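You operate a simulated robot arm through the tools that you are given. There is no shell and no other tool. Be economical: measure what you need, move in short steps, check, and stop when the job is done.

The job below is to be done with a simulated two-armed robot. You get a single attempt, and the scene is never put back.

TASK
Take the glossy round chocolate and put it on the bench beside the bowl machine. Switch the cooling switch on. Open the drawer under the tubs, put the red cup in the drawer of the bench beside the bowl machine and shut the tubs again. Take the tall tower tray from the middle shelf of the low black shelves and put it on the silver steel drip tray. Push the upper bench drawer shut. Take the small white tray on the top of the low bench and put it away on the top of the narrow bench. Put the strainer on the top of the low bench away on the lower board of the side shelf. Open the right deep drawer. Do these in any order. Set down upright: strainer.
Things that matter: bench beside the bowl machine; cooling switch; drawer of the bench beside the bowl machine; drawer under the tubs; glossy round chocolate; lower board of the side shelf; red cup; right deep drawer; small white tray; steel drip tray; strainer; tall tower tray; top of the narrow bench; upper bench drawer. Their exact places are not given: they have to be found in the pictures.

The check looks at the end state, three seconds after you hand in, the way a careful person would. Anything else that was tipped, shoved, dropped, spilled or broken makes it a failure.

THE ROBOT
Two 7-joint arms with two-finger parallel grippers on one trunk, on a base that drives. Base frame: it is fixed to the floor where the robot stands at the start and does not move with it; the origin is under the middle of the robot, x ahead of it, y to its left, z up; the surface under the hand at the start is at about z = 1018. Readings come in mm, degrees, newtons and seconds.
The left shoulder is at the start at [28, 101, 1287], the right one opposite. With the tool pointing down near the work surface each hand reaches from about 220 to 520 mm from the robot's upright axis, wherever it stands, measured 20 degrees to its own side. Places, roughly: bench beside the bowl machine (18x68 cm) [-340, 2260, 880]; cooling switch [-600, 2300, 1800]; drawer of the bench beside the bowl machine [-500, 2400, 700]; drawer under the tubs [-500, 2300, 800]; glossy round chocolate (3x3x2 cm) [500, -100, 1000]; lower board of the side shelf [3000, -1000, 300]; red cup (6x6x6 cm) [-100, 2200, 900]; right deep drawer [-700, -4400, 300]; small white tray (10x8x2 cm) [4800, 2000, 600]; steel drip tray (18x26x3 cm) [2300, 2400, 500]; strainer (7x7x9 cm) [4900, 1700, 600]; tall tower tray [2000, 2500, 500]; top of the narrow bench [-3900, -4300, 800]; upper bench drawer [4600, 1900, 400]. Payload 2.4 kg a hand.
The TCP of each hand is the grasp point between the finger pads, 24 mm short of the fingertips. In the tool frame z runs along the fingers and y along their closing line. The gripper opens to 68 mm. The fingers are 17 mm wide and 10 mm thick; the gripper's body (40 by 70 mm) begins 41 mm behind the TCP.
Orientation is that of the tool frame in the base frame, as a unit quaternion [x, y, z, w]. With the fingers straight down and closing along the base's y, the tool's x points along the base's -x, its y along +y and its z along -z.

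THE INTERFACE
- The arms move only by the tool play_rows. It takes "left_deltas", "right_deltas" or both (then of equal length, played together; a hand with none holds still); each is a list of rows, each a list of 7 numbers: the turn, a rotation vector about the base's x, y, z in degrees, then the shift along the base's x, y, z in mm, then the closure, from 0 (fully open) to 1 (shut). In form: [[rx, ry, rz, tx, ty, tz, hand], ...]. A call has 1 to 12 rows; each row shifts and turns the commanded pose from where the row before left it. Rows are played at 5 a second. More than 50 mm and 8.6 degrees between two rows, or a gripper value outside its range, and nothing of the call is played. Where a pose cannot be reached the arm comes as near as it can. A force on the tool above 40 N (or 10 N above the force at the start of the call, whichever is more), or a blocked arm, ends the call early, and 0.2 s more pass. The fingers move at their own pace (about 72 mm/s each) and stop on an object; they squeeze with about 26 N. The grip force told is the motor's: it shows also when the fingers shut on nothing. Time passes only in rows, and 0.2 s behind the last, so rows that do not move let the fingers close. The reply holds the time, the measured pose of the TCP, the force on the tool along the base axes, the opening and the grip force, in the units named above and with some noise, with the torque about the TCP (base axes, N m) and any sound that the robot's microphone picked up.
- Cameras (640 x 400 px; columns grow to the right, rows downward): "scene" is now at [105.8, -24.4, 1453]; the picture's right is [-0.27, -0.96, 0.00], its down [-0.49, 0.14, -0.86] and it looks along [0.83, -0.23, -0.51] (base axes); focal length 281 px, centre (320, 200). "left" rides on the left gripper at [84, -11, -75] in its tool frame; the picture's right is [0.13, 0.99, 0.00], its down [-0.60, 0.08, -0.79] and it looks along [-0.79, 0.10, 0.61] (tool axes); focal length 251 px, centre (320, 200). "right" rides on the right gripper at [84, 11, -75] in its tool frame; the picture's right is [-0.13, 0.99, 0.00], its down [-0.60, -0.08, -0.79] and it looks along [-0.79, -0.10, 0.61] (tool axes); focal length 251 px, centre (320, 200).
- camera(camera): a new picture of that camera. The clock stands still meanwhile.
- move_column(by): slides the trunk up (or, below 0, down) by that many mm; the arms and the scene camera ride with it, the base frame stays. It gives what a move gives, with no picture.
- steer(legs): drives the robot by 1 to 6 legs, each [ahead, left, turn to the left] in mm, mm and degrees, along the robot's own axes; the way and the turn of a leg run together, so that a leg with both is an arc; at most 1500 mm and 180 degrees a leg. The arms and the cameras ride along, it lands a little off, and it stops where it bumps. It gives what a move gives.
- aim_head(pan, tilt): turns the head with the scene camera to pan (to the left, within 86 degrees either way) and tilt (down, from -29 to 69), counted from straight ahead of the robot. It gives what a move gives.
- pixel_to_xyz(camera, pixels): for up to 12 pixels [column, row] of the newest picture of that camera ("zoom" is the newest enlarged one), the place [x, y, z] in the base frame of the surface seen there, good to about 2 mm. The clock stands still meanwhile.
- enlarge(camera, box): a new picture of the part [left, top, right, bottom] of that camera's present view, enlarged. The clock stands still meanwhile.
- hand_in(): hands the job in; it is judged then, once.

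Keep the steps short. Do not move on a guess: measure, check each grasp and each placing, and mend mistakes. In all there are 145 turns and 178 pictures (those below and enlarged ones count). Leave the grippers open and the arms clear of the work at the hand-in unless told otherwise, and finish with a single line.

The tools are called after "Request:" as name(argument=value, ...) on one line, values as JSON. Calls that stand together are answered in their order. play_rows: Moves the arms, as the interface text tells. Its arguments: {"type":"object","properties":{"left_deltas":{"type":"array"},"right_deltas":{"type":"array"}},"required":[]} The other tools are called the same way: move_column (by) slides the trunk up or down; steer (legs) drives the base; aim_head (pan, tilt) turns the head that bears the scene camera; camera (camera) takes a picture; pixel_to_xyz (camera, pixels) gives the place of the surface under pixels of a picture; enlarge (camera, box) takes an enlarged picture of a part of a camera's view; hand_in () hands the job in.

At the start:

```text
t: 0.0
left_position: [325.9, 9.9, 1318.2]
left_tool_rot: [0.0, 1.0, 0.0, 0.0]
left_wrist_force: [-0.1, -0.4, 0.2]
left_torque: [-0.01, 0.0, -0.04]
left_grip_width: 67.9
left_grasp_force: 0.1
right_position: [364.0, -280.7, 1265.2]
right_tool_rot: [0.0, 1.0, -0.001, 0.0]
right_wrist_force: [-0.2, 0.7, 0.0]
right_torque: [0.02, -0.01, -0.01]
right_grip_width: 68.0
right_grasp_force: 0.1
trunk travel left (down, up): [-500.0, 350.0]
robot x, y, heading: [1.5, -1.5, -0.0]
head pan, tilt: [-15.7, 30.4]
```

scene: 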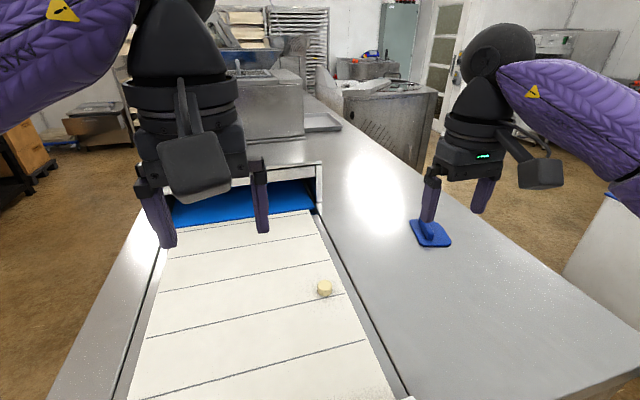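
right: 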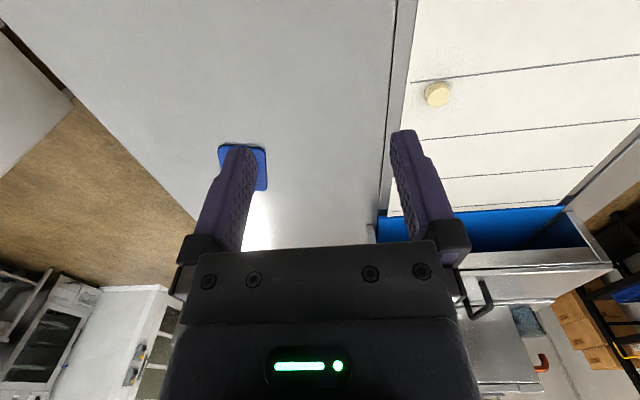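
left: 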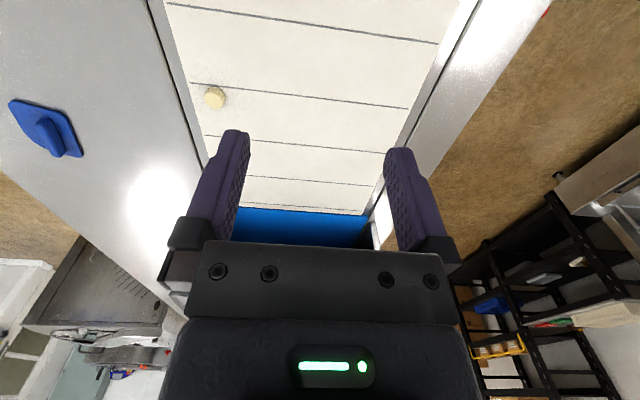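

I see a small round yellowish piece on the belt at scene (325,288), and a blue thing at (430,235). I measure them first.

Request:
pixel_to_xyz(camera="scene", pixels=[[325, 284], [325, 293], [320, 288], [331, 288], [345, 300], [430, 235], [200, 300]])

Request:
enlarge(camera="scene", box=[260, 200, 480, 340])

```text
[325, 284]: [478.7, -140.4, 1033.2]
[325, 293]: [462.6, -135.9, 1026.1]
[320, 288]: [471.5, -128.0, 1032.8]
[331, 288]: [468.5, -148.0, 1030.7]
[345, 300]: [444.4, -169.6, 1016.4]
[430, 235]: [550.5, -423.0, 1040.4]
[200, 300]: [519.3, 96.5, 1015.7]
```

```text
2.86 times, centred on (370, 270) of scene
```

zoom: 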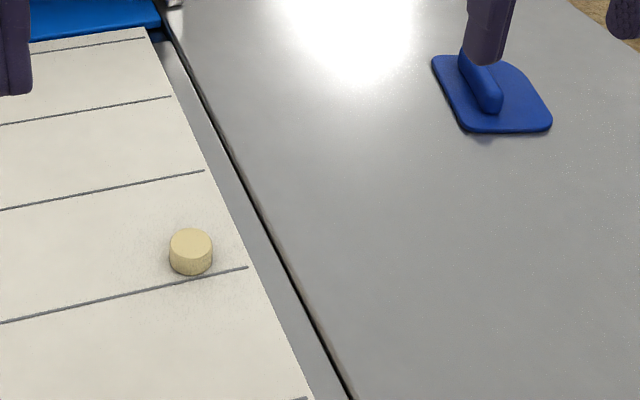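

One piece is visible, at about (471,-138). I look down at the near belt and to the sides to be sure no other chocolate is there.

Request:
aim_head(pan=0, tilt=60)

Request:
camera(camera="scene")

```text
t: 0.9
left_position: [326.2, 9.0, 1318.1]
left_tool_rot: [0.0, 1.0, 0.0, -0.001]
left_wrist_force: [-0.7, 0.2, -1.1]
left_torque: [-0.01, 0.0, 0.01]
left_grip_width: 68.1
left_grasp_force: 0.1
right_position: [364.1, -281.4, 1264.5]
right_tool_rot: [0.0, 1.0, 0.0, 0.0]
right_wrist_force: [-0.3, -0.1, 0.2]
right_torque: [0.0, 0.01, -0.02]
right_grip_width: 68.1
right_grasp_force: 0.1
trunk travel left (down, up): [-500.0, 350.0]
robot x, y, heading: [0.5, -1.3, 0.0]
head pan, tilt: [0.0, 60.0]
```

```text
173 pictures are left
```

scene: 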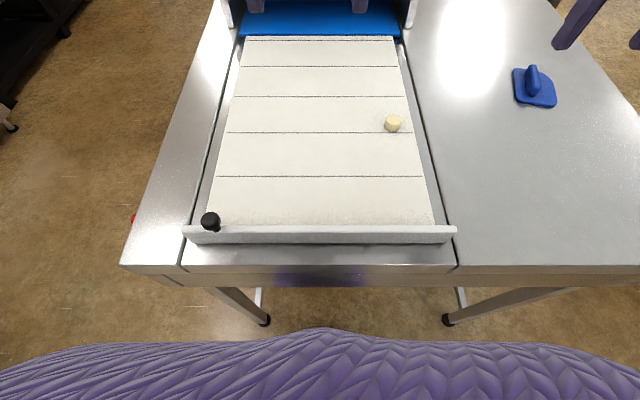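

Only one chocolate. I move the right hand above it at (471,-138), the left hand 100 mm aside.

Request:
play_rows(right_deltas=[[0, 0, 0, 18, 24, -20, 0], [0, 0, 0, 18, 24, -29, 0], [0, 0, 0, 18, 24, -29, 0], [0, 0, 0, 18, 24, -29, 0], [0, 0, 0, 18, 24, -29, 0], [0, 0, 0, 17, 23, -29, 0], [0, 0, 0, 0, 0, 0, 0]], left_deltas=[[0, 0, 0, 0, 30, 0, 0], [0, 0, 0, 0, 30, 0, 0], [0, 0, 0, 0, 30, 0, 0], [0, 0, 0, 0, 10, 0, 0], [0, 0, 0, 0, 0, 0, 0], [0, 0, 0, 0, 0, 0, 0], [0, 0, 0, 0, 0, 0, 0]])

Request:
camera(camera="right")

Request:
camera(camera="scene")

```text
t: 2.5
left_position: [325.4, 108.6, 1317.1]
left_tool_rot: [0.0, 1.0, -0.001, 0.0]
left_wrist_force: [-0.3, 0.2, -0.3]
left_torque: [-0.01, 0.0, -0.04]
left_grip_width: 67.8
left_grasp_force: 0.2
right_position: [471.3, -134.6, 1100.3]
right_tool_rot: [0.0, 1.0, 0.001, 0.0]
right_wrist_force: [-0.9, 0.1, -0.1]
right_torque: [0.01, -0.02, 0.0]
right_grip_width: 68.1
right_grasp_force: 0.1
trunk travel left (down, up): [-500.0, 350.0]
robot x, y, heading: [-2.0, 3.3, -0.1]
head pan, tilt: [0.0, 60.0]
```

```text
172 pictures are left
```

right: 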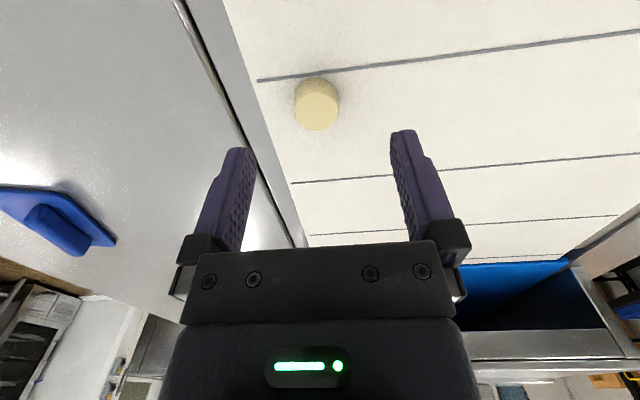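

```text
171 pictures are left
```

scene: 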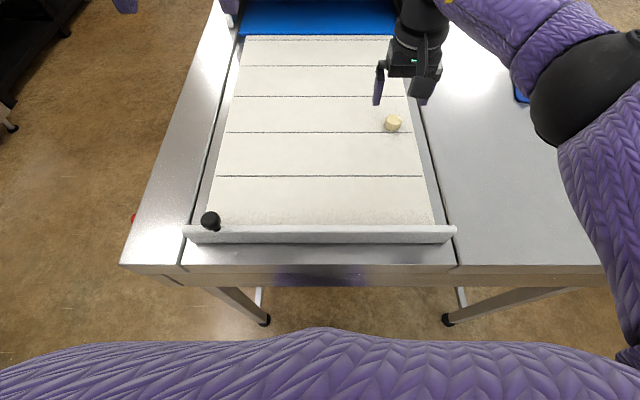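

Request:
pixel_to_xyz(camera="right", pixels=[[316, 97], [316, 114], [300, 112], [334, 112], [316, 128], [360, 110]])

Request:
pixel_to_xyz(camera="scene", pixels=[[392, 120], [392, 128]])

```text
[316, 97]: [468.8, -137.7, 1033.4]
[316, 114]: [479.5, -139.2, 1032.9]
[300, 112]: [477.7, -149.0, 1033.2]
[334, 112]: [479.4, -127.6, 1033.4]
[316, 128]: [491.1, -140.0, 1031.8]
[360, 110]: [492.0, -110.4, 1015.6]
```

```text
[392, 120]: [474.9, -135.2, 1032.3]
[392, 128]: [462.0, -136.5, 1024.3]
```

The piece is at about (477,-138), top 1033. I align, go down to TCP z 1042, and close.

Request:
play_rows(right_deltas=[[0, 0, 0, 6, -4, -20, 0.2], [0, 0, 0, 0, 0, -20, 0.2], [0, 0, 0, 0, 0, -17, 0.2], [0, 0, 0, 0, 0, 0, 0.4], [0, 0, 0, 0, 0, 0, 1], [0, 0, 0, 0, 0, 0, 1], [0, 0, 0, 0, 0, 0, 1]])

Request:
camera(camera="right")

```text
t: 4.1
left_position: [326.5, 109.9, 1316.4]
left_tool_rot: [0.0, 1.0, 0.0, 0.001]
left_wrist_force: [0.5, 0.3, -0.6]
left_torque: [0.02, -0.02, -0.01]
left_grip_width: 68.2
left_grasp_force: 0.0
right_position: [476.8, -142.5, 1041.7]
right_tool_rot: [0.0, 1.0, 0.0, 0.0]
right_wrist_force: [0.5, 0.6, 0.7]
right_torque: [-0.02, 0.02, 0.01]
right_grip_width: 27.7
right_grasp_force: 25.3
trunk travel left (down, up): [-500.0, 350.0]
robot x, y, heading: [1.0, -0.3, -0.0]
head pan, tilt: [0.0, 60.0]
```

```text
170 pictures are left
```

right: 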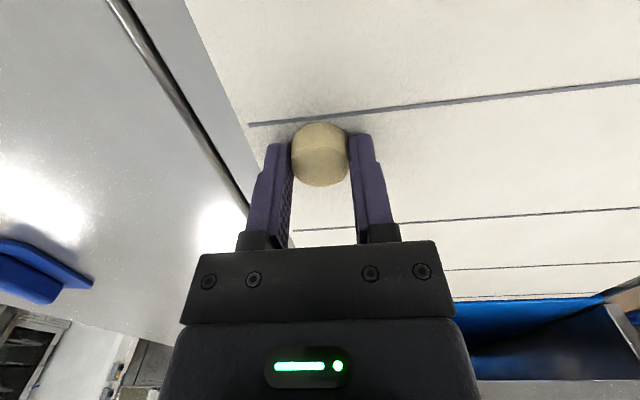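

Grasped (27.7 mm). I lift, bring it in, and look left toward the bowl-machine bench.

Request:
play_rows(right_deltas=[[0, 0, 0, 0, 0, 40, 1], [0, 0, 0, 0, 0, 45, 1], [0, 0, 0, -20, -15, 40, 1], [0, 0, 0, -30, -20, 30, 1], [0, 0, 0, -30, -25, 30, 1], [0, 0, 0, -30, -25, 20, 1], [0, 0, 0, -30, -25, 0, 1]])

Request:
aim_head(pan=80, tilt=20)

Request:
camera(camera="scene")

Request:
camera(camera="right")

```text
t: 5.7
left_position: [326.6, 108.5, 1317.8]
left_tool_rot: [0.0, 1.0, 0.001, 0.001]
left_wrist_force: [-0.4, 0.9, -0.5]
left_torque: [-0.03, -0.04, -0.01]
left_grip_width: 68.2
left_grasp_force: 0.0
right_position: [336.0, -253.5, 1250.6]
right_tool_rot: [-0.001, 1.0, 0.0, 0.0]
right_wrist_force: [0.2, -0.5, -0.5]
right_torque: [0.0, -0.01, 0.01]
right_grip_width: 27.6
right_grasp_force: 25.8
trunk travel left (down, up): [-500.0, 350.0]
robot x, y, heading: [4.2, -2.0, -0.4]
head pan, tilt: [0.0, 60.0]
```

```text
t: 7.3
left_position: [326.7, 109.5, 1318.6]
left_tool_rot: [0.0, 1.0, 0.0, 0.0]
left_wrist_force: [0.6, -0.1, 0.6]
left_torque: [0.0, 0.02, 0.03]
left_grip_width: 67.9
left_grasp_force: 0.0
right_position: [336.8, -252.0, 1251.1]
right_tool_rot: [0.0, 1.0, 0.0, 0.0]
right_wrist_force: [0.6, -0.1, -0.1]
right_torque: [0.01, 0.01, 0.0]
right_grip_width: 27.7
right_grasp_force: 25.9
trunk travel left (down, up): [-500.0, 350.0]
robot x, y, heading: [-2.5, -3.0, -0.1]
head pan, tilt: [80.0, 20.0]
```

```text
169 pictures are left
```

scene: 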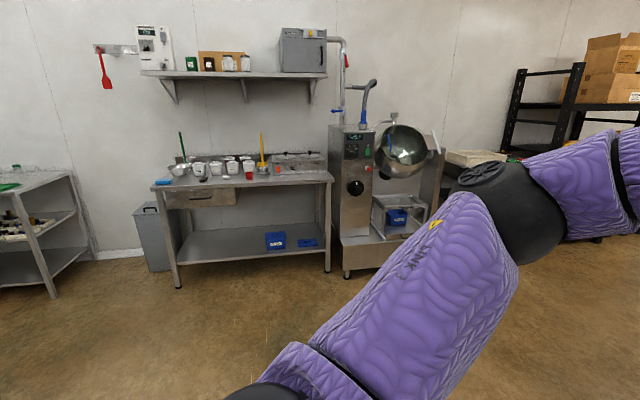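

```text
168 pictures are left
```

right: 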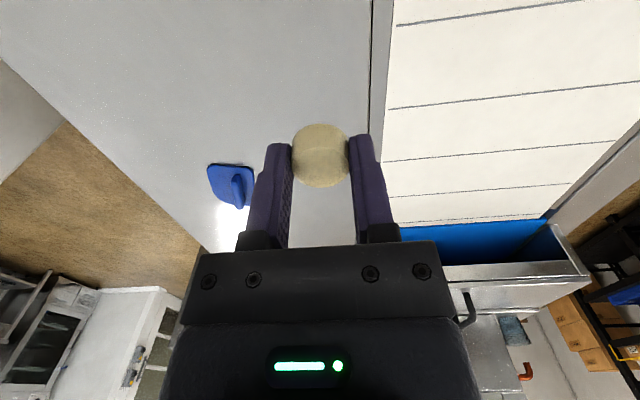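

The bench with tubs lies at left. I enlarge and measure.

Request:
enlarge(camera="scene", box=[90, 15, 350, 178])

Request:
enlarge(camera="scene", box=[145, 120, 345, 245])

Request:
pixel_to_xyz(camera="scene", pixels=[[160, 187], [330, 175], [200, 196], [175, 285], [330, 265], [150, 35], [220, 75], [347, 270], [375, 267], [250, 250], [300, 178], [249, 172]])

```text
2.45 times, centred on (220, 96) of scene
```

zoom: 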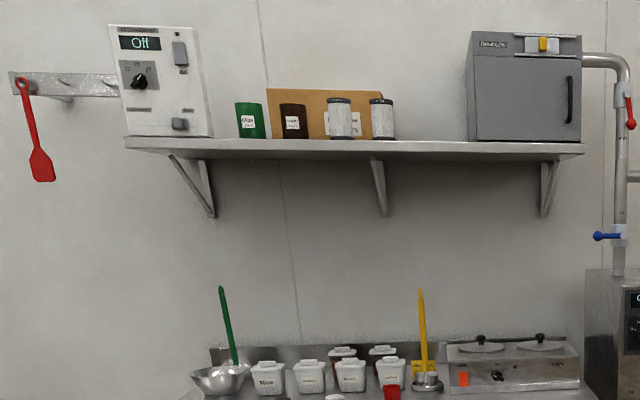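

```text
3.20 times, centred on (245, 182) of scene
```

zoom: 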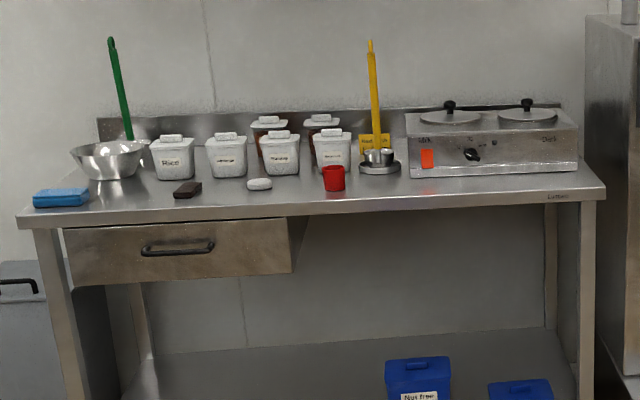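

```text
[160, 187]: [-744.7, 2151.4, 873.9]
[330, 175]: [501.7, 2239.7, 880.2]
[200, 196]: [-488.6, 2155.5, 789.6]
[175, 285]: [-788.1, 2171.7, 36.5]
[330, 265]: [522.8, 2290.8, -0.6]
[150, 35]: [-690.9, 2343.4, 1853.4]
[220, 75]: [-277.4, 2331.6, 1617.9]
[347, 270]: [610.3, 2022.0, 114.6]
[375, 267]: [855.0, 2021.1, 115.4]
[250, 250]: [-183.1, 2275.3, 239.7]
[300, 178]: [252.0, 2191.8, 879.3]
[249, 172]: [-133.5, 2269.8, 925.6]
```

I drive back a little, turn left and go in front of that bench.

Request:
steer(legs=[[-200, 0, 0], [0, 0, 90], [1400, 0, 0], [250, 150, 0]])

Request:
aim_head(pan=0, tilt=40)

Request:
camera(camera="scene")

```text
t: 20.8
left_position: [-392.4, 1990.2, 1317.7]
left_tool_rot: [-0.695, 0.719, 0.0, 0.0]
left_wrist_force: [-0.4, 0.2, 0.9]
left_torque: [-0.01, -0.03, 0.0]
left_grip_width: 68.1
left_grasp_force: 0.1
right_position: [-30.5, 1988.8, 1251.5]
right_tool_rot: [-0.695, 0.719, -0.001, -0.001]
right_wrist_force: [0.3, 0.8, -0.8]
right_torque: [-0.01, -0.01, 0.02]
right_grip_width: 27.6
right_grasp_force: 25.9
trunk travel left (down, up): [-500.0, 350.0]
robot x, y, heading: [-295.4, 1659.8, 88.4]
head pan, tilt: [80.0, 20.0]
```

```text
t: 22.4
left_position: [-392.3, 1989.5, 1317.6]
left_tool_rot: [-0.695, 0.719, 0.001, -0.001]
left_wrist_force: [0.2, 0.1, 0.4]
left_torque: [0.01, -0.03, -0.03]
left_grip_width: 68.1
left_grasp_force: 0.0
right_position: [-30.1, 1987.3, 1249.8]
right_tool_rot: [-0.695, 0.719, 0.0, 0.0]
right_wrist_force: [-0.3, -0.8, -1.2]
right_torque: [0.01, 0.01, 0.0]
right_grip_width: 27.9
right_grasp_force: 25.9
trunk travel left (down, up): [-500.0, 350.0]
robot x, y, heading: [-293.3, 1659.3, 88.1]
head pan, tilt: [0.0, 40.0]
```

```text
165 pictures are left
```

scene: 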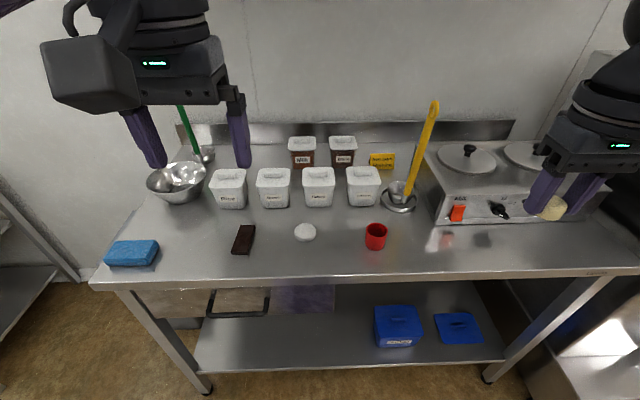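

I measure free spots and object places on the bench.

Request:
pixel_to_xyz(camera="scene", pixels=[[335, 245], [275, 240], [375, 229], [375, 245], [305, 230], [243, 238], [375, 275], [235, 303], [270, 300], [207, 305], [300, 300], [130, 280]])

Request:
enlarge(camera="scene", box=[320, 180, 440, 255])

```text
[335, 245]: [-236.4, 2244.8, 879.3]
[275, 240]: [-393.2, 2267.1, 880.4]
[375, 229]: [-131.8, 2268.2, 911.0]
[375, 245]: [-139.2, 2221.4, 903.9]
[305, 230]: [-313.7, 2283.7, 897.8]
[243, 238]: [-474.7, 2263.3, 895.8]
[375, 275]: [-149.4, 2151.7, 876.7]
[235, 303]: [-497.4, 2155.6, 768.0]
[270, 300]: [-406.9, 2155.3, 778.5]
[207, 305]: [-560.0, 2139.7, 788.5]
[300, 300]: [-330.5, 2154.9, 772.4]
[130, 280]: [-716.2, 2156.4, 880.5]
```

```text
5.33 times, centred on (380, 218) of scene
```

zoom: 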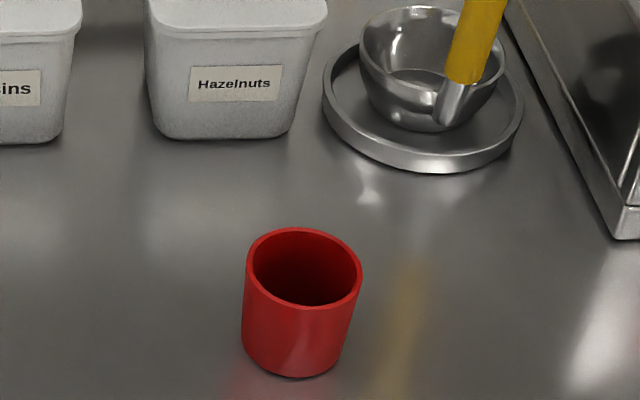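

I step 100 mm closer and place the chocolate at about (-233,2235).

Request:
steer(legs=[[110, 0, 1.5]])

```text
t: 23.5
left_position: [-399.3, 2096.3, 1317.3]
left_tool_rot: [-0.703, 0.711, 0.0, 0.0]
left_wrist_force: [-0.4, 0.2, -0.5]
left_torque: [-0.03, 0.02, 0.0]
left_grip_width: 67.8
left_grasp_force: 0.0
right_position: [-36.3, 2102.2, 1250.4]
right_tool_rot: [-0.704, 0.71, 0.0, 0.001]
right_wrist_force: [0.1, 0.7, -0.4]
right_torque: [-0.02, 0.04, 0.02]
right_grip_width: 27.7
right_grasp_force: 26.0
trunk travel left (down, up): [-500.0, 350.0]
robot x, y, heading: [-292.1, 1768.4, 89.7]
head pan, tilt: [0.0, 40.0]
```

Request:
play_rows(right_deltas=[[0, 0, 0, -25, 17, -30, 1], [0, 0, 0, -25, 17, -34, 1], [0, 0, 0, -25, 17, -34, 1], [0, 0, 0, -25, 17, -34, 1], [0, 0, 0, -25, 17, -34, 1], [0, 0, 0, -25, 17, -34, 1], [0, 0, 0, -24, 16, -34, 1], [0, 0, 0, -23, 15, -34, 1], [0, 0, 0, 0, 0, 0, 1]], left_deltas=[[0, 0, 0, -30, -20, 0, 0], [0, 0, 0, -30, -20, 0, 0], [0, 0, 0, -20, -20, 0, 0], [0, 0, 0, 0, 0, 0, 0], [0, 0, 0, 0, 0, 0, 0], [0, 0, 0, 0, 0, 0, 0], [0, 0, 0, 0, 0, 0, 0], [0, 0, 0, 0, 0, 0, 0], [0, 0, 0, 0, 0, 0, 0]])

Request:
camera(camera="scene")

```text
t: 25.5
left_position: [-479.8, 2034.4, 1317.8]
left_tool_rot: [-0.704, 0.71, 0.0, 0.0]
left_wrist_force: [-0.3, -0.1, -0.1]
left_torque: [0.03, 0.0, 0.0]
left_grip_width: 67.9
left_grasp_force: 0.1
right_position: [-228.2, 2222.7, 984.5]
right_tool_rot: [-0.704, 0.71, 0.0, 0.0]
right_wrist_force: [-0.7, -0.4, -0.4]
right_torque: [0.0, 0.01, 0.03]
right_grip_width: 27.5
right_grasp_force: 26.4
right hand out of reach, approached as far as the arm can: row 8
trunk travel left (down, up): [-500.0, 350.0]
robot x, y, heading: [-298.6, 1767.3, 89.4]
head pan, tilt: [0.0, 40.0]
```

```text
163 pictures are left
```

scene: 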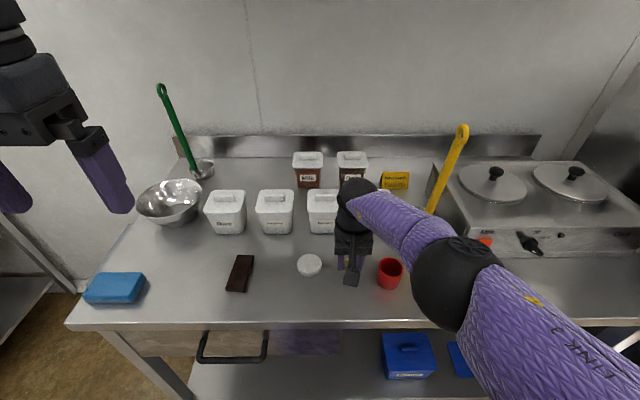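

Near the reach limit; I lower the trunk 70 mm, which brings the piece to just above the bench.

Request:
move_column(by=-70)

Request:
camera(camera="right")

```text
t: 26.6
left_position: [-478.6, 2034.1, 1247.8]
left_tool_rot: [-0.704, 0.711, -0.001, 0.0]
left_wrist_force: [-0.1, -0.2, 0.2]
left_torque: [0.01, -0.03, -0.02]
left_grip_width: 67.9
left_grasp_force: 0.0
right_position: [-229.9, 2223.6, 914.3]
right_tool_rot: [-0.703, 0.711, 0.0, 0.0]
right_wrist_force: [-0.1, 0.1, -0.1]
right_torque: [-0.01, 0.01, 0.0]
right_grip_width: 27.9
right_grasp_force: 25.5
trunk travel left (down, up): [-430.0, 420.0]
robot x, y, heading: [-293.2, 1769.4, 89.6]
head pan, tilt: [0.0, 40.0]
```

```text
162 pictures are left
```

right: 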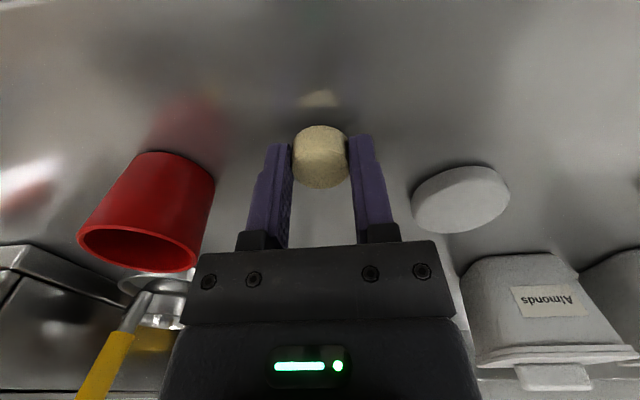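

Request:
move_column(by=-7)

```text
t: 27.2
left_position: [-479.2, 2033.2, 1241.0]
left_tool_rot: [-0.704, 0.71, 0.0, 0.0]
left_wrist_force: [-0.1, 0.7, -0.3]
left_torque: [0.02, 0.01, 0.02]
left_grip_width: 67.8
left_grasp_force: 0.1
right_position: [-229.8, 2224.6, 906.8]
right_tool_rot: [-0.704, 0.71, 0.0, 0.0]
right_wrist_force: [-0.7, -0.2, -0.6]
right_torque: [-0.02, -0.03, -0.02]
right_grip_width: 27.6
right_grasp_force: 25.6
trunk travel left (down, up): [-423.0, 427.0]
robot x, y, heading: [-292.0, 1769.1, 89.7]
head pan, tilt: [0.0, 40.0]
```

Now I open partly and lift.

Request:
play_rows(right_deltas=[[0, 0, 0, 0, 0, 0, 0.4], [0, 0, 0, 0, 0, 0, 0.4], [0, 0, 0, 0, 0, 25, 0.4], [0, 0, 0, 0, 0, 40, 0.4], [0, 0, 0, 0, -10, 45, 0], [0, 0, 0, 0, -30, 40, 0]])

Request:
camera(camera="right")

```text
t: 28.6
left_position: [-478.8, 2034.0, 1241.6]
left_tool_rot: [-0.704, 0.71, 0.0, 0.0]
left_wrist_force: [0.1, 0.8, 1.0]
left_torque: [0.03, 0.04, -0.01]
left_grip_width: 67.8
left_grasp_force: 0.1
right_position: [-230.3, 2181.7, 1057.4]
right_tool_rot: [-0.703, 0.711, -0.001, 0.002]
right_wrist_force: [-0.1, 0.6, 0.3]
right_torque: [0.01, -0.02, 0.0]
right_grip_width: 67.7
right_grasp_force: 0.1
trunk travel left (down, up): [-423.0, 427.0]
robot x, y, heading: [-290.3, 1766.0, 89.5]
head pan, tilt: [0.0, 40.0]
```

```text
161 pictures are left
```

right: 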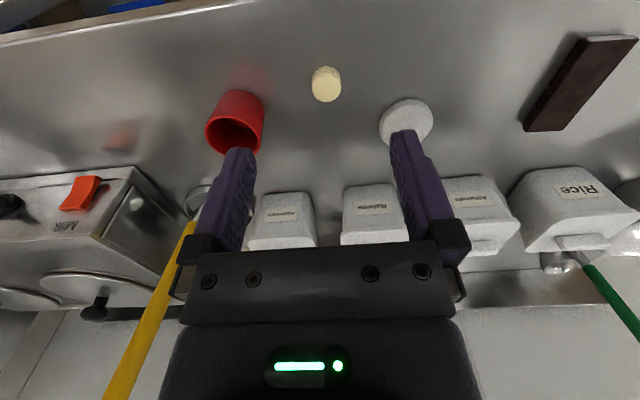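

Chocolate stands placed. Next the red cup: measure it.

Request:
enlarge(camera="right", box=[180, 70, 300, 170])

Request:
pixel_to_xyz(camera="right", pixels=[[209, 128], [262, 125], [235, 97], [238, 115], [215, 138], [258, 140], [235, 125], [326, 93], [327, 72], [300, 60]])

Request:
aim_head(pan=0, tilt=45)

Request:
camera(camera="scene")

```text
4.00 times, centred on (240, 120) of right
```

zoom: 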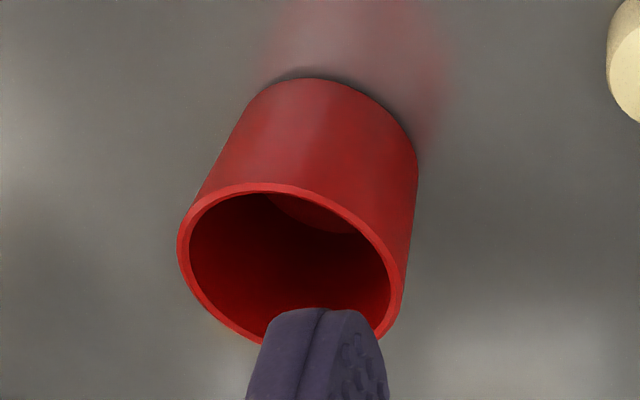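

```text
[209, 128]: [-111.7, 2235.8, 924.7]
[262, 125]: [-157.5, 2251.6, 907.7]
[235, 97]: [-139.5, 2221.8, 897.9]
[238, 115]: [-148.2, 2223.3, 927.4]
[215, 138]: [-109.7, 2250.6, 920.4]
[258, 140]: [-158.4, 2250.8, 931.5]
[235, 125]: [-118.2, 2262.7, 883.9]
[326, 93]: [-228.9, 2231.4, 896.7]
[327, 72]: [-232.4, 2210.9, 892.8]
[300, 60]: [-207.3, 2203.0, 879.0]
```

```text
t: 29.2
left_position: [-479.5, 2034.5, 1240.5]
left_tool_rot: [-0.704, 0.71, 0.0, 0.001]
left_wrist_force: [-0.1, 0.5, 0.4]
left_torque: [0.0, 0.03, 0.01]
left_grip_width: 68.0
left_grasp_force: 0.0
right_position: [-229.7, 2182.9, 1055.3]
right_tool_rot: [-0.704, 0.711, 0.0, 0.0]
right_wrist_force: [1.0, 0.2, 0.2]
right_torque: [-0.01, 0.02, 0.04]
right_grip_width: 68.3
right_grasp_force: 0.0
trunk travel left (down, up): [-423.0, 427.0]
robot x, y, heading: [-288.9, 1764.4, 89.5]
head pan, tilt: [0.0, 45.0]
```

```text
159 pictures are left
```

scene: 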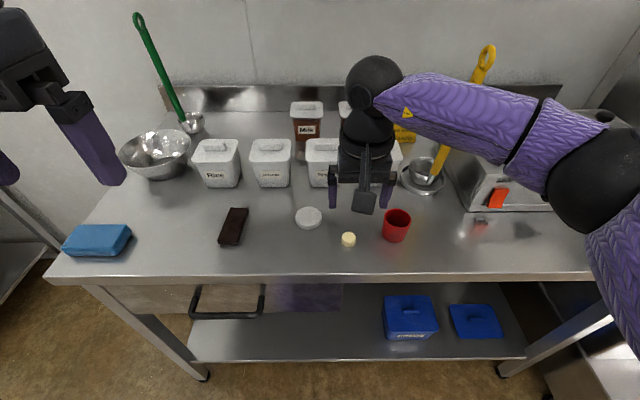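

Cup centre ≈ (-134,2248), Ø≈51, rim ≈ 933. I drive 70 mm nearer (table edge stood 230 mm from the axis at the start, so there is room), first raising the hand.

Request:
steer(legs=[[75, 0, 0.5]])

Request:
play_rows(right_deltas=[[0, 0, 0, 30, 0, 20, 0], [0, 0, 0, 30, 0, 20, 0], [0, 0, 0, 30, 0, 20, 0], [0, 0, 0, 0, 0, 0, 0]])

Request:
move_column(by=-100)

```text
t: 30.3
left_position: [-479.3, 2108.3, 1240.4]
left_tool_rot: [-0.707, 0.708, -0.001, 0.0]
left_wrist_force: [-0.2, 0.8, 0.7]
left_torque: [-0.04, -0.02, 0.01]
left_grip_width: 67.9
left_grasp_force: 0.1
right_position: [-233.0, 2260.2, 1056.5]
right_tool_rot: [-0.706, 0.708, -0.001, -0.001]
right_wrist_force: [0.3, -0.7, 0.3]
right_torque: [-0.01, 0.02, -0.01]
right_grip_width: 68.0
right_grasp_force: 0.1
trunk travel left (down, up): [-423.0, 427.0]
robot x, y, heading: [-292.0, 1840.8, 89.8]
head pan, tilt: [0.0, 45.0]
```

```text
t: 31.3
left_position: [-481.8, 2108.3, 1241.1]
left_tool_rot: [0.707, -0.707, 0.0, 0.0]
left_wrist_force: [0.9, -0.6, 0.7]
left_torque: [0.04, 0.04, -0.02]
left_grip_width: 68.1
left_grasp_force: 0.1
right_position: [-140.4, 2259.5, 1115.8]
right_tool_rot: [-0.706, 0.708, 0.0, -0.001]
right_wrist_force: [-0.3, -0.1, -1.1]
right_torque: [0.0, 0.0, 0.0]
right_grip_width: 68.1
right_grasp_force: 0.1
trunk travel left (down, up): [-423.0, 427.0]
robot x, y, heading: [-290.6, 1842.4, 89.9]
head pan, tilt: [0.0, 45.0]
```

```text
t: 32.6
left_position: [-480.8, 2106.4, 1141.1]
left_tool_rot: [-0.707, 0.707, -0.001, 0.0]
left_wrist_force: [0.1, -0.4, -0.4]
left_torque: [0.02, -0.01, -0.02]
left_grip_width: 67.8
left_grasp_force: 0.1
right_position: [-142.8, 2258.6, 1016.8]
right_tool_rot: [-0.707, 0.707, 0.0, 0.0]
right_wrist_force: [0.5, -0.6, -0.3]
right_torque: [0.0, 0.01, 0.0]
right_grip_width: 68.2
right_grasp_force: 0.1
trunk travel left (down, up): [-323.0, 527.0]
robot x, y, heading: [-293.9, 1840.5, 89.8]
head pan, tilt: [0.0, 45.0]
```

Request:
play_rows(right_deltas=[[0, 0, 0, 8, -10, -15, 0], [0, 0, 0, 0, 0, -20, 0], [0, 0, 0, 0, 0, 0, 0]])

Request:
camera(camera="right")

Request:
pixel_to_xyz(camera="right", pixels=[[285, 130], [365, 130], [325, 100], [325, 75], [345, 110]])

```text
t: 33.4
left_position: [-480.2, 2106.7, 1140.6]
left_tool_rot: [-0.706, 0.708, 0.0, 0.001]
left_wrist_force: [0.2, -0.4, 0.1]
left_torque: [-0.03, 0.04, -0.01]
left_grip_width: 68.0
left_grasp_force: 0.0
right_position: [-135.1, 2249.5, 980.6]
right_tool_rot: [-0.706, 0.708, 0.0, 0.0]
right_wrist_force: [-0.3, 0.0, -0.7]
right_torque: [0.0, 0.01, -0.01]
right_grip_width: 67.9
right_grasp_force: 0.1
trunk travel left (down, up): [-323.0, 527.0]
robot x, y, heading: [-292.3, 1839.7, 89.9]
head pan, tilt: [0.0, 45.0]
```

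```text
158 pictures are left
```

right: 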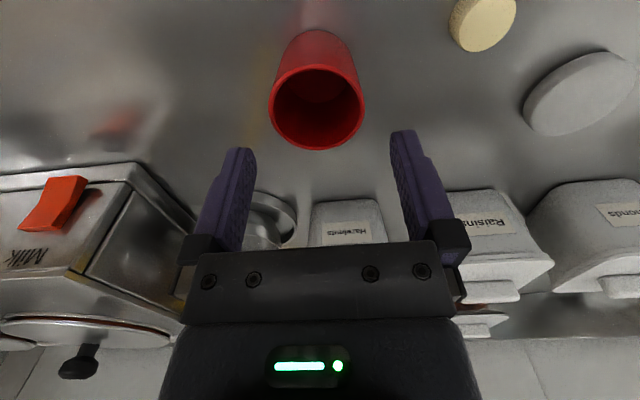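

```text
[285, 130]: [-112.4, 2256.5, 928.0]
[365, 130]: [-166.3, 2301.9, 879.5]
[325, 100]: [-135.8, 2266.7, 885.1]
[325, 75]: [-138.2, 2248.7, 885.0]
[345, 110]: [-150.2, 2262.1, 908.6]
```

Aligned. Down 68 mm and close on the cup.

Request:
play_rows(right_deltas=[[0, 0, 0, 1, -1, -25, 0], [0, 0, 0, 0, 0, -25, 0], [0, 0, 0, 0, 0, -18, 0], [0, 0, 0, 0, 0, 0, 0.5], [0, 0, 0, 0, 0, 0, 1], [0, 0, 0, 0, 0, 0, 1], [0, 0, 0, 0, 0, 20, 1], [0, 0, 0, 0, 0, 45, 1], [0, 0, 0, 0, 0, 45, 1]])

Request:
camera(camera="right")

```text
t: 35.4
left_position: [-480.7, 2108.9, 1140.1]
left_tool_rot: [-0.706, 0.708, -0.001, 0.0]
left_wrist_force: [0.1, 0.1, -0.6]
left_torque: [0.01, -0.01, -0.03]
left_grip_width: 68.1
left_grasp_force: 0.0
right_position: [-133.5, 2245.4, 1024.0]
right_tool_rot: [-0.706, 0.708, 0.0, 0.0]
right_wrist_force: [-0.8, 0.3, -0.1]
right_torque: [0.0, 0.02, -0.02]
right_grip_width: 50.5
right_grasp_force: 25.6
trunk travel left (down, up): [-323.0, 527.0]
robot x, y, heading: [-289.3, 1843.0, 89.9]
head pan, tilt: [0.0, 45.0]
```

```text
157 pictures are left
```

right: 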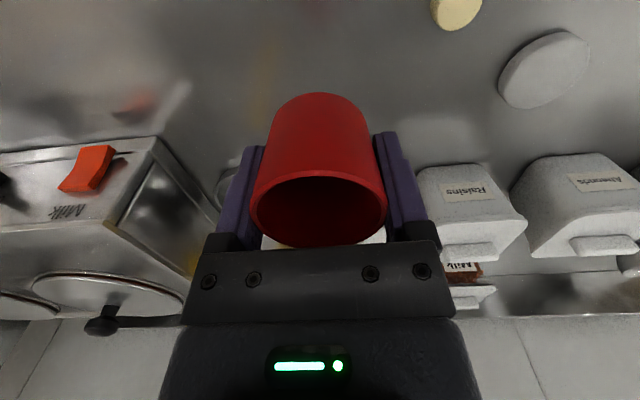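

Cup held. I pull it in and up, then back off so the drawer can come out.

Request:
play_rows(right_deltas=[[0, 0, 0, 0, -10, 40, 1], [0, 0, 0, 10, -30, 30, 1], [0, 0, 0, 15, -40, 20, 1], [0, 0, 0, 15, -40, 0, 1]])

Request:
steer(legs=[[-300, 0, 0]])

Request:
aim_head(pan=15, tilt=40)

Request:
camera(camera="scene")

```text
t: 36.4
left_position: [-479.0, 2107.2, 1141.5]
left_tool_rot: [-0.707, 0.708, -0.001, 0.0]
left_wrist_force: [0.1, 0.2, -0.3]
left_torque: [-0.02, 0.03, -0.02]
left_grip_width: 68.0
left_grasp_force: 0.1
right_position: [-93.6, 2126.4, 1115.4]
right_tool_rot: [-0.707, 0.707, 0.0, -0.001]
right_wrist_force: [0.4, -0.5, -0.2]
right_torque: [-0.02, 0.01, 0.0]
right_grip_width: 50.6
right_grasp_force: 26.0
trunk travel left (down, up): [-323.0, 527.0]
robot x, y, heading: [-293.4, 1841.6, 89.9]
head pan, tilt: [0.0, 45.0]
```

```text
t: 38.5
left_position: [-480.8, 1805.1, 1141.1]
left_tool_rot: [0.708, -0.706, -0.001, 0.0]
left_wrist_force: [-0.1, -0.6, -0.4]
left_torque: [0.04, -0.02, 0.0]
left_grip_width: 68.1
left_grasp_force: 0.1
right_position: [-95.3, 1825.5, 1116.3]
right_tool_rot: [-0.707, 0.707, 0.0, 0.0]
right_wrist_force: [-0.5, -0.2, -1.2]
right_torque: [-0.01, 0.04, -0.01]
right_grip_width: 50.4
right_grasp_force: 25.9
trunk travel left (down, up): [-323.0, 527.0]
robot x, y, heading: [-292.6, 1539.9, 90.1]
head pan, tilt: [0.0, 45.0]
```

```text
t: 39.2
left_position: [-482.0, 1805.0, 1140.7]
left_tool_rot: [0.708, -0.707, 0.0, 0.001]
left_wrist_force: [-0.1, -0.4, -0.5]
left_torque: [-0.02, -0.01, -0.04]
left_grip_width: 67.9
left_grasp_force: 0.0
right_position: [-93.4, 1825.7, 1116.5]
right_tool_rot: [0.707, -0.707, 0.0, 0.0]
right_wrist_force: [0.6, 0.1, -0.5]
right_torque: [0.02, 0.0, -0.01]
right_grip_width: 50.3
right_grasp_force: 26.4
trunk travel left (down, up): [-323.0, 527.0]
robot x, y, heading: [-294.6, 1536.4, 90.1]
head pan, tilt: [15.0, 40.0]
```

```text
156 pictures are left
```

scene: 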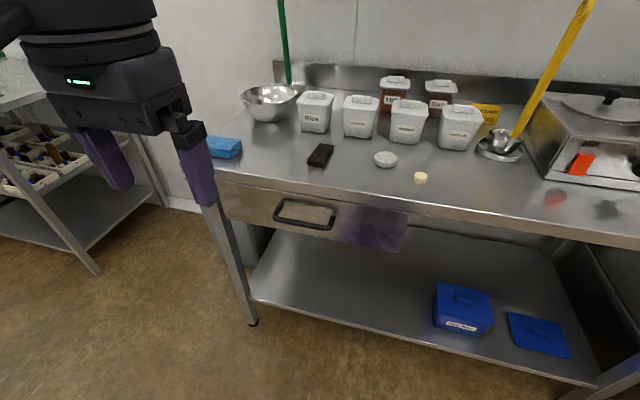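

Request:
enlarge(camera="scene", box=[210, 160, 420, 291])

Request:
pixel_to_xyz(camera="scene", pixels=[[280, 220], [303, 224], [328, 228], [276, 214], [334, 218], [303, 212], [300, 203], [385, 230], [245, 205], [320, 185], [380, 245]])

```text
3.05 times, centred on (315, 226) of scene
```

zoom: 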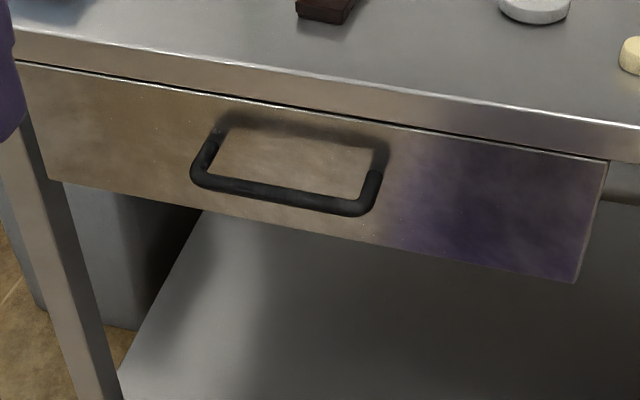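

```text
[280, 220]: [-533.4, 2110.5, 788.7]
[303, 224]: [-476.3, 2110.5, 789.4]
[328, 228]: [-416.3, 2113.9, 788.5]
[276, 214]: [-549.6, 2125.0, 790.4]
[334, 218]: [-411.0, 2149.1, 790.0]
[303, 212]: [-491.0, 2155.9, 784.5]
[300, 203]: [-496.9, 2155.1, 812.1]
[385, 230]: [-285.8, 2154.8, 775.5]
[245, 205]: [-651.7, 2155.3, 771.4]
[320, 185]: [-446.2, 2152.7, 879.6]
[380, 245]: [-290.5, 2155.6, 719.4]
```

Handle bar: x -540…-410, y≈2107, z≈785. I turn the left hand to point at the drawer with the fingers closing vertically, moving forward as it turns.

Request:
play_rows(left_deltas=[[4.62, 4.62, -4.62, 0, 14, -5, 0], [4.62, 4.62, -4.62, 0, 14, -5, 0], [4.62, 4.62, -4.62, 0, 14, -5, 0], [4.62, 4.62, -4.62, 0, 14, -5, 0], [4.62, 4.62, -4.62, 0, 14, -5, 0], [4.62, 4.62, -4.62, 0, 14, -5, 0], [4.62, 4.62, -4.62, 0, 14, -5, 0], [4.62, 4.62, -4.62, 0, 14, -5, 0], [4.62, 4.62, -4.62, 0, 14, -5, 0], [4.62, 4.62, -4.62, 0, 14, -5, 0], [4.62, 4.62, -4.62, 0, 14, -5, 0], [0, 0, 0, 0, 0, 0, 0]])

```text
t: 41.8
left_position: [-482.5, 1958.4, 1084.3]
left_tool_rot: [-0.225, 0.792, 0.568, 0.0]
left_wrist_force: [0.5, 0.3, 0.2]
left_torque: [0.01, -0.02, -0.01]
left_grip_width: 67.9
left_grasp_force: 0.1
right_position: [-93.6, 1826.1, 1116.0]
right_tool_rot: [-0.707, 0.707, -0.001, 0.0]
right_wrist_force: [-0.9, -1.5, -1.0]
right_torque: [0.01, -0.03, -0.01]
right_grip_width: 49.9
right_grasp_force: 26.0
trunk travel left (down, up): [-323.0, 527.0]
robot x, y, heading: [-296.1, 1540.7, 90.0]
head pan, tilt: [15.0, 40.0]
```

Works. I finish the turn and lower the trunk.

Request:
play_rows(left_deltas=[[4.62, 4.62, -4.62, 0, 5, -5, 0], [4.62, 4.62, -4.62, 0, 5, -5, 0], [4.62, 4.62, -4.62, 0, 5, -5, 0], [4.62, 4.62, -4.62, 0, 5, -5, 0], [0, 0, 0, 0, 0, 0, 0]])

Request:
move_column(by=-200)

Request:
camera(camera="left")

Request:
camera(camera="scene")

```text
t: 43.0
left_position: [-440.7, 1968.2, 1081.3]
left_tool_rot: [-0.099, 0.767, 0.633, 0.036]
left_wrist_force: [-0.2, -0.6, -0.9]
left_torque: [0.0, -0.02, -0.03]
left_grip_width: 68.0
left_grasp_force: 0.1
left hand out of reach, approached as far as the arm can: row 2, 3, 4
right_position: [-95.5, 1826.0, 1116.2]
right_tool_rot: [0.708, -0.706, 0.0, 0.0]
right_wrist_force: [-0.4, -0.3, 0.2]
right_torque: [-0.02, -0.02, 0.02]
right_grip_width: 50.1
right_grasp_force: 26.1
trunk travel left (down, up): [-323.0, 527.0]
robot x, y, heading: [-291.8, 1540.3, 90.2]
head pan, tilt: [15.0, 40.0]
```

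```text
t: 45.2
left_position: [-441.6, 1975.0, 869.6]
left_tool_rot: [-0.1, 0.775, 0.623, 0.034]
left_wrist_force: [0.8, -0.5, -0.1]
left_torque: [0.01, -0.02, 0.01]
left_grip_width: 68.1
left_grasp_force: 0.1
right_position: [-94.1, 1825.8, 916.7]
right_tool_rot: [0.707, -0.707, 0.0, 0.001]
right_wrist_force: [0.3, 0.5, -0.4]
right_torque: [0.0, 0.02, 0.02]
right_grip_width: 49.3
right_grasp_force: 26.0
trunk travel left (down, up): [-123.0, 727.0]
robot x, y, heading: [-293.8, 1538.3, 89.9]
head pan, tilt: [15.0, 40.0]
```

```text
154 pictures are left
```

left: 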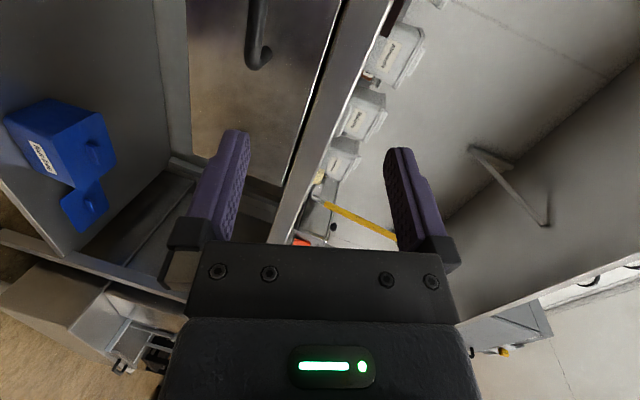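

```text
153 pictures are left
```

scene: 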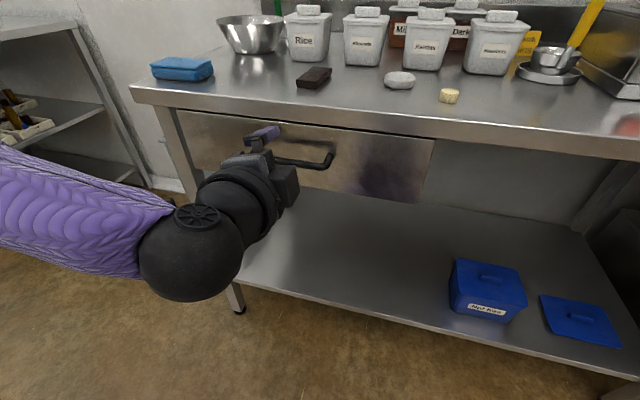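

The end turn was at the arm's limit so near to the body. I go forward and down to see whether it resolves.

Request:
play_rows(left_deltas=[[0, 0, 0, 0, 15, -20, 0], [0, 0, 0, 0, 15, -20, 0], [0, 0, 0, 0, 15, -20, 0], [0, 0, 0, 0, 5, -20, 0], [0, 0, 0, 0, 0, 0, 0]])

```text
t: 46.4
left_position: [-403.9, 2023.2, 818.8]
left_tool_rot: [-0.102, 0.776, 0.622, 0.033]
left_wrist_force: [0.4, 0.3, -0.5]
left_torque: [-0.04, 0.0, 0.0]
left_grip_width: 68.0
left_grasp_force: 0.1
left hand out of reach, approached as far as the arm can: row 1, 2, 3, 4
right_position: [-93.9, 1825.4, 917.2]
right_tool_rot: [-0.707, 0.707, 0.001, 0.001]
right_wrist_force: [-1.0, 0.6, 0.3]
right_torque: [-0.01, 0.01, -0.02]
right_grip_width: 49.7
right_grasp_force: 26.3
trunk travel left (down, up): [-123.0, 727.0]
robot x, y, heading: [-291.0, 1539.5, 90.4]
head pan, tilt: [15.0, 40.0]
```

That direction is limited; I pitch the fingers 45° downward instead, which still grips the bar.

Request:
play_rows(left_deltas=[[-8, 0, 0, 0, 0, 5, 0], [-8, 0, 0, 0, 0, 5, 0], [-8, 0, 0, 0, 0, 5, 0], [-8, 0, 0, 0, 0, 5, 0], [-8, 0, 0, 0, 0, 5, 0], [-5, 0, 0, 0, 0, 5, 0], [0, 0, 0, 0, 0, 0, 0]])

Request:
camera(camera="scene")

```text
t: 48.0
left_position: [-404.6, 2021.4, 843.2]
left_tool_rot: [-0.107, 0.93, 0.352, 0.001]
left_wrist_force: [0.1, -1.0, -0.3]
left_torque: [0.02, 0.0, -0.01]
left_grip_width: 68.0
left_grasp_force: 0.0
left hand out of reach, approached as far as the arm can: row 5, 6
right_position: [-94.1, 1826.1, 916.1]
right_tool_rot: [0.708, -0.707, 0.0, 0.0]
right_wrist_force: [0.3, -0.5, 0.0]
right_torque: [-0.02, 0.02, 0.0]
right_grip_width: 49.4
right_grasp_force: 26.1
trunk travel left (down, up): [-123.0, 727.0]
robot x, y, heading: [-290.2, 1539.1, 90.2]
head pan, tilt: [15.0, 40.0]
```

```text
152 pictures are left
```

scene: 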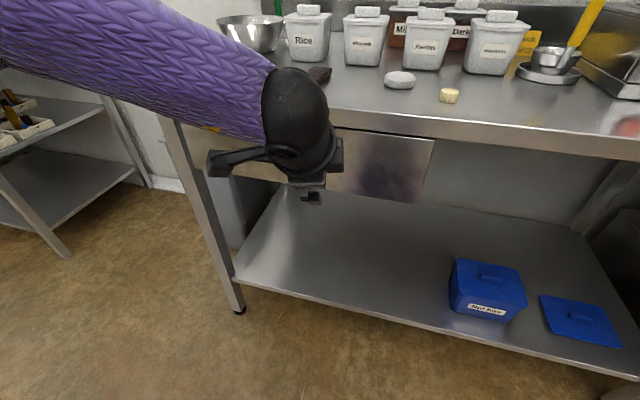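

Instead I'll hook the bar from above: fingers nearly straight down, pitched 20°, tips behind the bar. I turn the left hand back accordingly.

Request:
play_rows(left_deltas=[[-1.63, -4.06, 6.36, 0, -3, 8, 1], [-1.63, -4.06, 6.36, 0, -3, 8, 1], [-1.63, -4.06, 6.36, 0, -3, 8, 1], [-1.63, -4.06, 6.36, 0, -3, 8, 1], [-1.63, -4.06, 6.36, 0, -3, 8, 1], [-1.63, -4.06, 6.36, 0, -3, 8, 1], [-1.63, -4.06, 6.36, 0, -3, 8, 1], [-1.63, -4.06, 6.36, 0, -3, 8, 1], [-1.63, -4.06, 6.36, 0, -3, 8, 1], [-1.63, -4.06, 6.36, 0, -3, 8, 1], [-1.63, -4.06, 6.36, 0, -3, 8, 1], [-1.63, -4.06, 6.36, 0, -3, 8, 1]])

```text
t: 50.6
left_position: [-405.2, 1986.6, 936.7]
left_tool_rot: [0.763, -0.631, -0.061, -0.129]
left_wrist_force: [-0.2, -0.2, 0.1]
left_torque: [-0.01, -0.02, -0.03]
left_grip_width: 0.1
left_grasp_force: 23.5
right_position: [-95.7, 1826.0, 916.7]
right_tool_rot: [0.707, -0.707, 0.001, 0.0]
right_wrist_force: [0.0, 0.0, 0.3]
right_torque: [-0.02, 0.0, -0.01]
right_grip_width: 49.3
right_grasp_force: 26.1
trunk travel left (down, up): [-123.0, 727.0]
robot x, y, heading: [-293.3, 1536.1, 89.9]
head pan, tilt: [15.0, 40.0]
```

Commands restart from the actual pose. I correct the turn and go to the pre-hook pose above the bar.

Request:
play_rows(left_deltas=[[2.25, 3.65, -4.8, -18, 27, -16, 1], [2.25, 3.65, -4.8, -18, 27, -16, 1], [0, 0, 0, -18, 28, -16, 1], [0, 0, 0, -17, 28, -16, 1], [0, 0, 0, 0, 0, 0, 1]])

Request:
camera(camera="left")

Request:
camera(camera="scene")

```text
t: 51.8
left_position: [-476.3, 2096.7, 875.0]
left_tool_rot: [-0.695, 0.698, 0.124, 0.122]
left_wrist_force: [0.3, 0.4, 0.4]
left_torque: [0.0, -0.01, -0.01]
left_grip_width: 0.1
left_grasp_force: 23.8
right_position: [-94.9, 1826.2, 916.3]
right_tool_rot: [-0.707, 0.707, 0.0, -0.001]
right_wrist_force: [0.1, -0.7, -0.6]
right_torque: [0.02, 0.02, 0.0]
right_grip_width: 48.8
right_grasp_force: 26.1
trunk travel left (down, up): [-123.0, 727.0]
robot x, y, heading: [-293.1, 1541.3, 90.0]
head pan, tilt: [15.0, 40.0]
```

```text
151 pictures are left
```

left: 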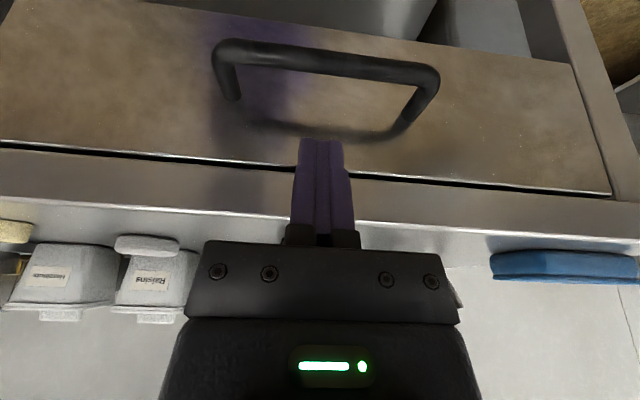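

```text
150 pictures are left
```

scene: 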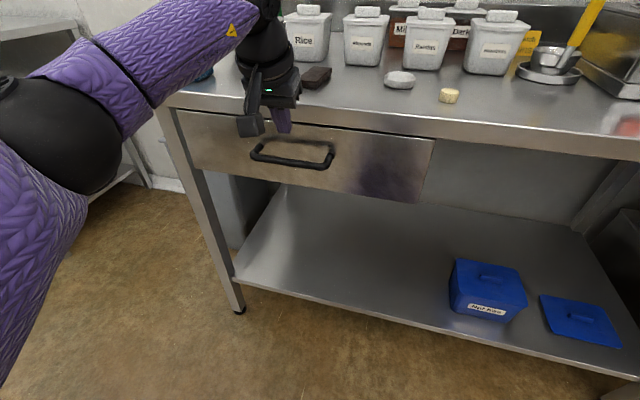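

Request:
pixel_to_xyz(camera="left", pixels=[[320, 52], [320, 62], [320, 73], [235, 85], [400, 115], [320, 110], [320, 125], [320, 190]])

```text
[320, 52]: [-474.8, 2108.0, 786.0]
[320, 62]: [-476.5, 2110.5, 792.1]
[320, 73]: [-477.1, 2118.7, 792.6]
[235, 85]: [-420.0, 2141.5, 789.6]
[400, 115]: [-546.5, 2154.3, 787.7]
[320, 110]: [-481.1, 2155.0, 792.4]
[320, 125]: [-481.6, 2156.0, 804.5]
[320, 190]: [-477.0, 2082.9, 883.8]
```

Bar back edge ≈ 2120, face 2155. I insert the closed fingers behind the bar.

Request:
play_rows(left_deltas=[[0, 0, 0, 0, 11, -22, 1], [0, 0, 0, 0, 8, -22, 1], [0, 0, 0, 0, 8, -22, 1], [0, 0, 0, 0, 8, -21, 1], [0, 0, 0, 0, 0, 0, 1]])

Request:
camera(camera="left")

```text
t: 53.0
left_position: [-476.9, 2129.5, 789.3]
left_tool_rot: [-0.696, 0.697, 0.124, 0.124]
left_wrist_force: [-2.5, 0.5, 19.3]
left_torque: [0.39, -0.44, 0.03]
left_grip_width: 0.1
left_grasp_force: 23.3
right_position: [-94.0, 1825.8, 916.8]
right_tool_rot: [0.707, -0.707, 0.0, -0.001]
right_wrist_force: [-0.4, -0.7, -0.2]
right_torque: [0.01, -0.01, 0.0]
right_grip_width: 49.0
right_grasp_force: 26.1
trunk travel left (down, up): [-123.0, 727.0]
robot x, y, heading: [-293.5, 1539.9, 89.9]
head pan, tilt: [15.0, 40.0]
```

```text
149 pictures are left
```

left: 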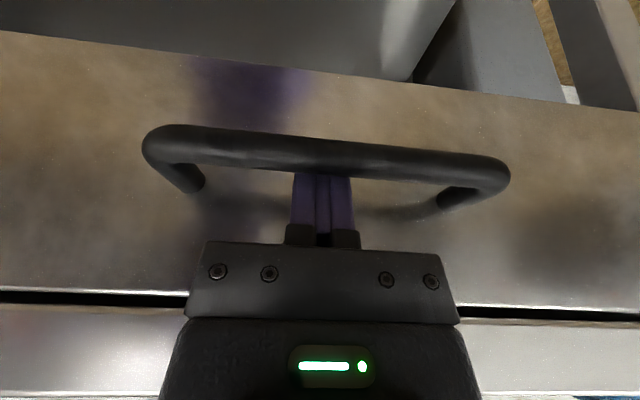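

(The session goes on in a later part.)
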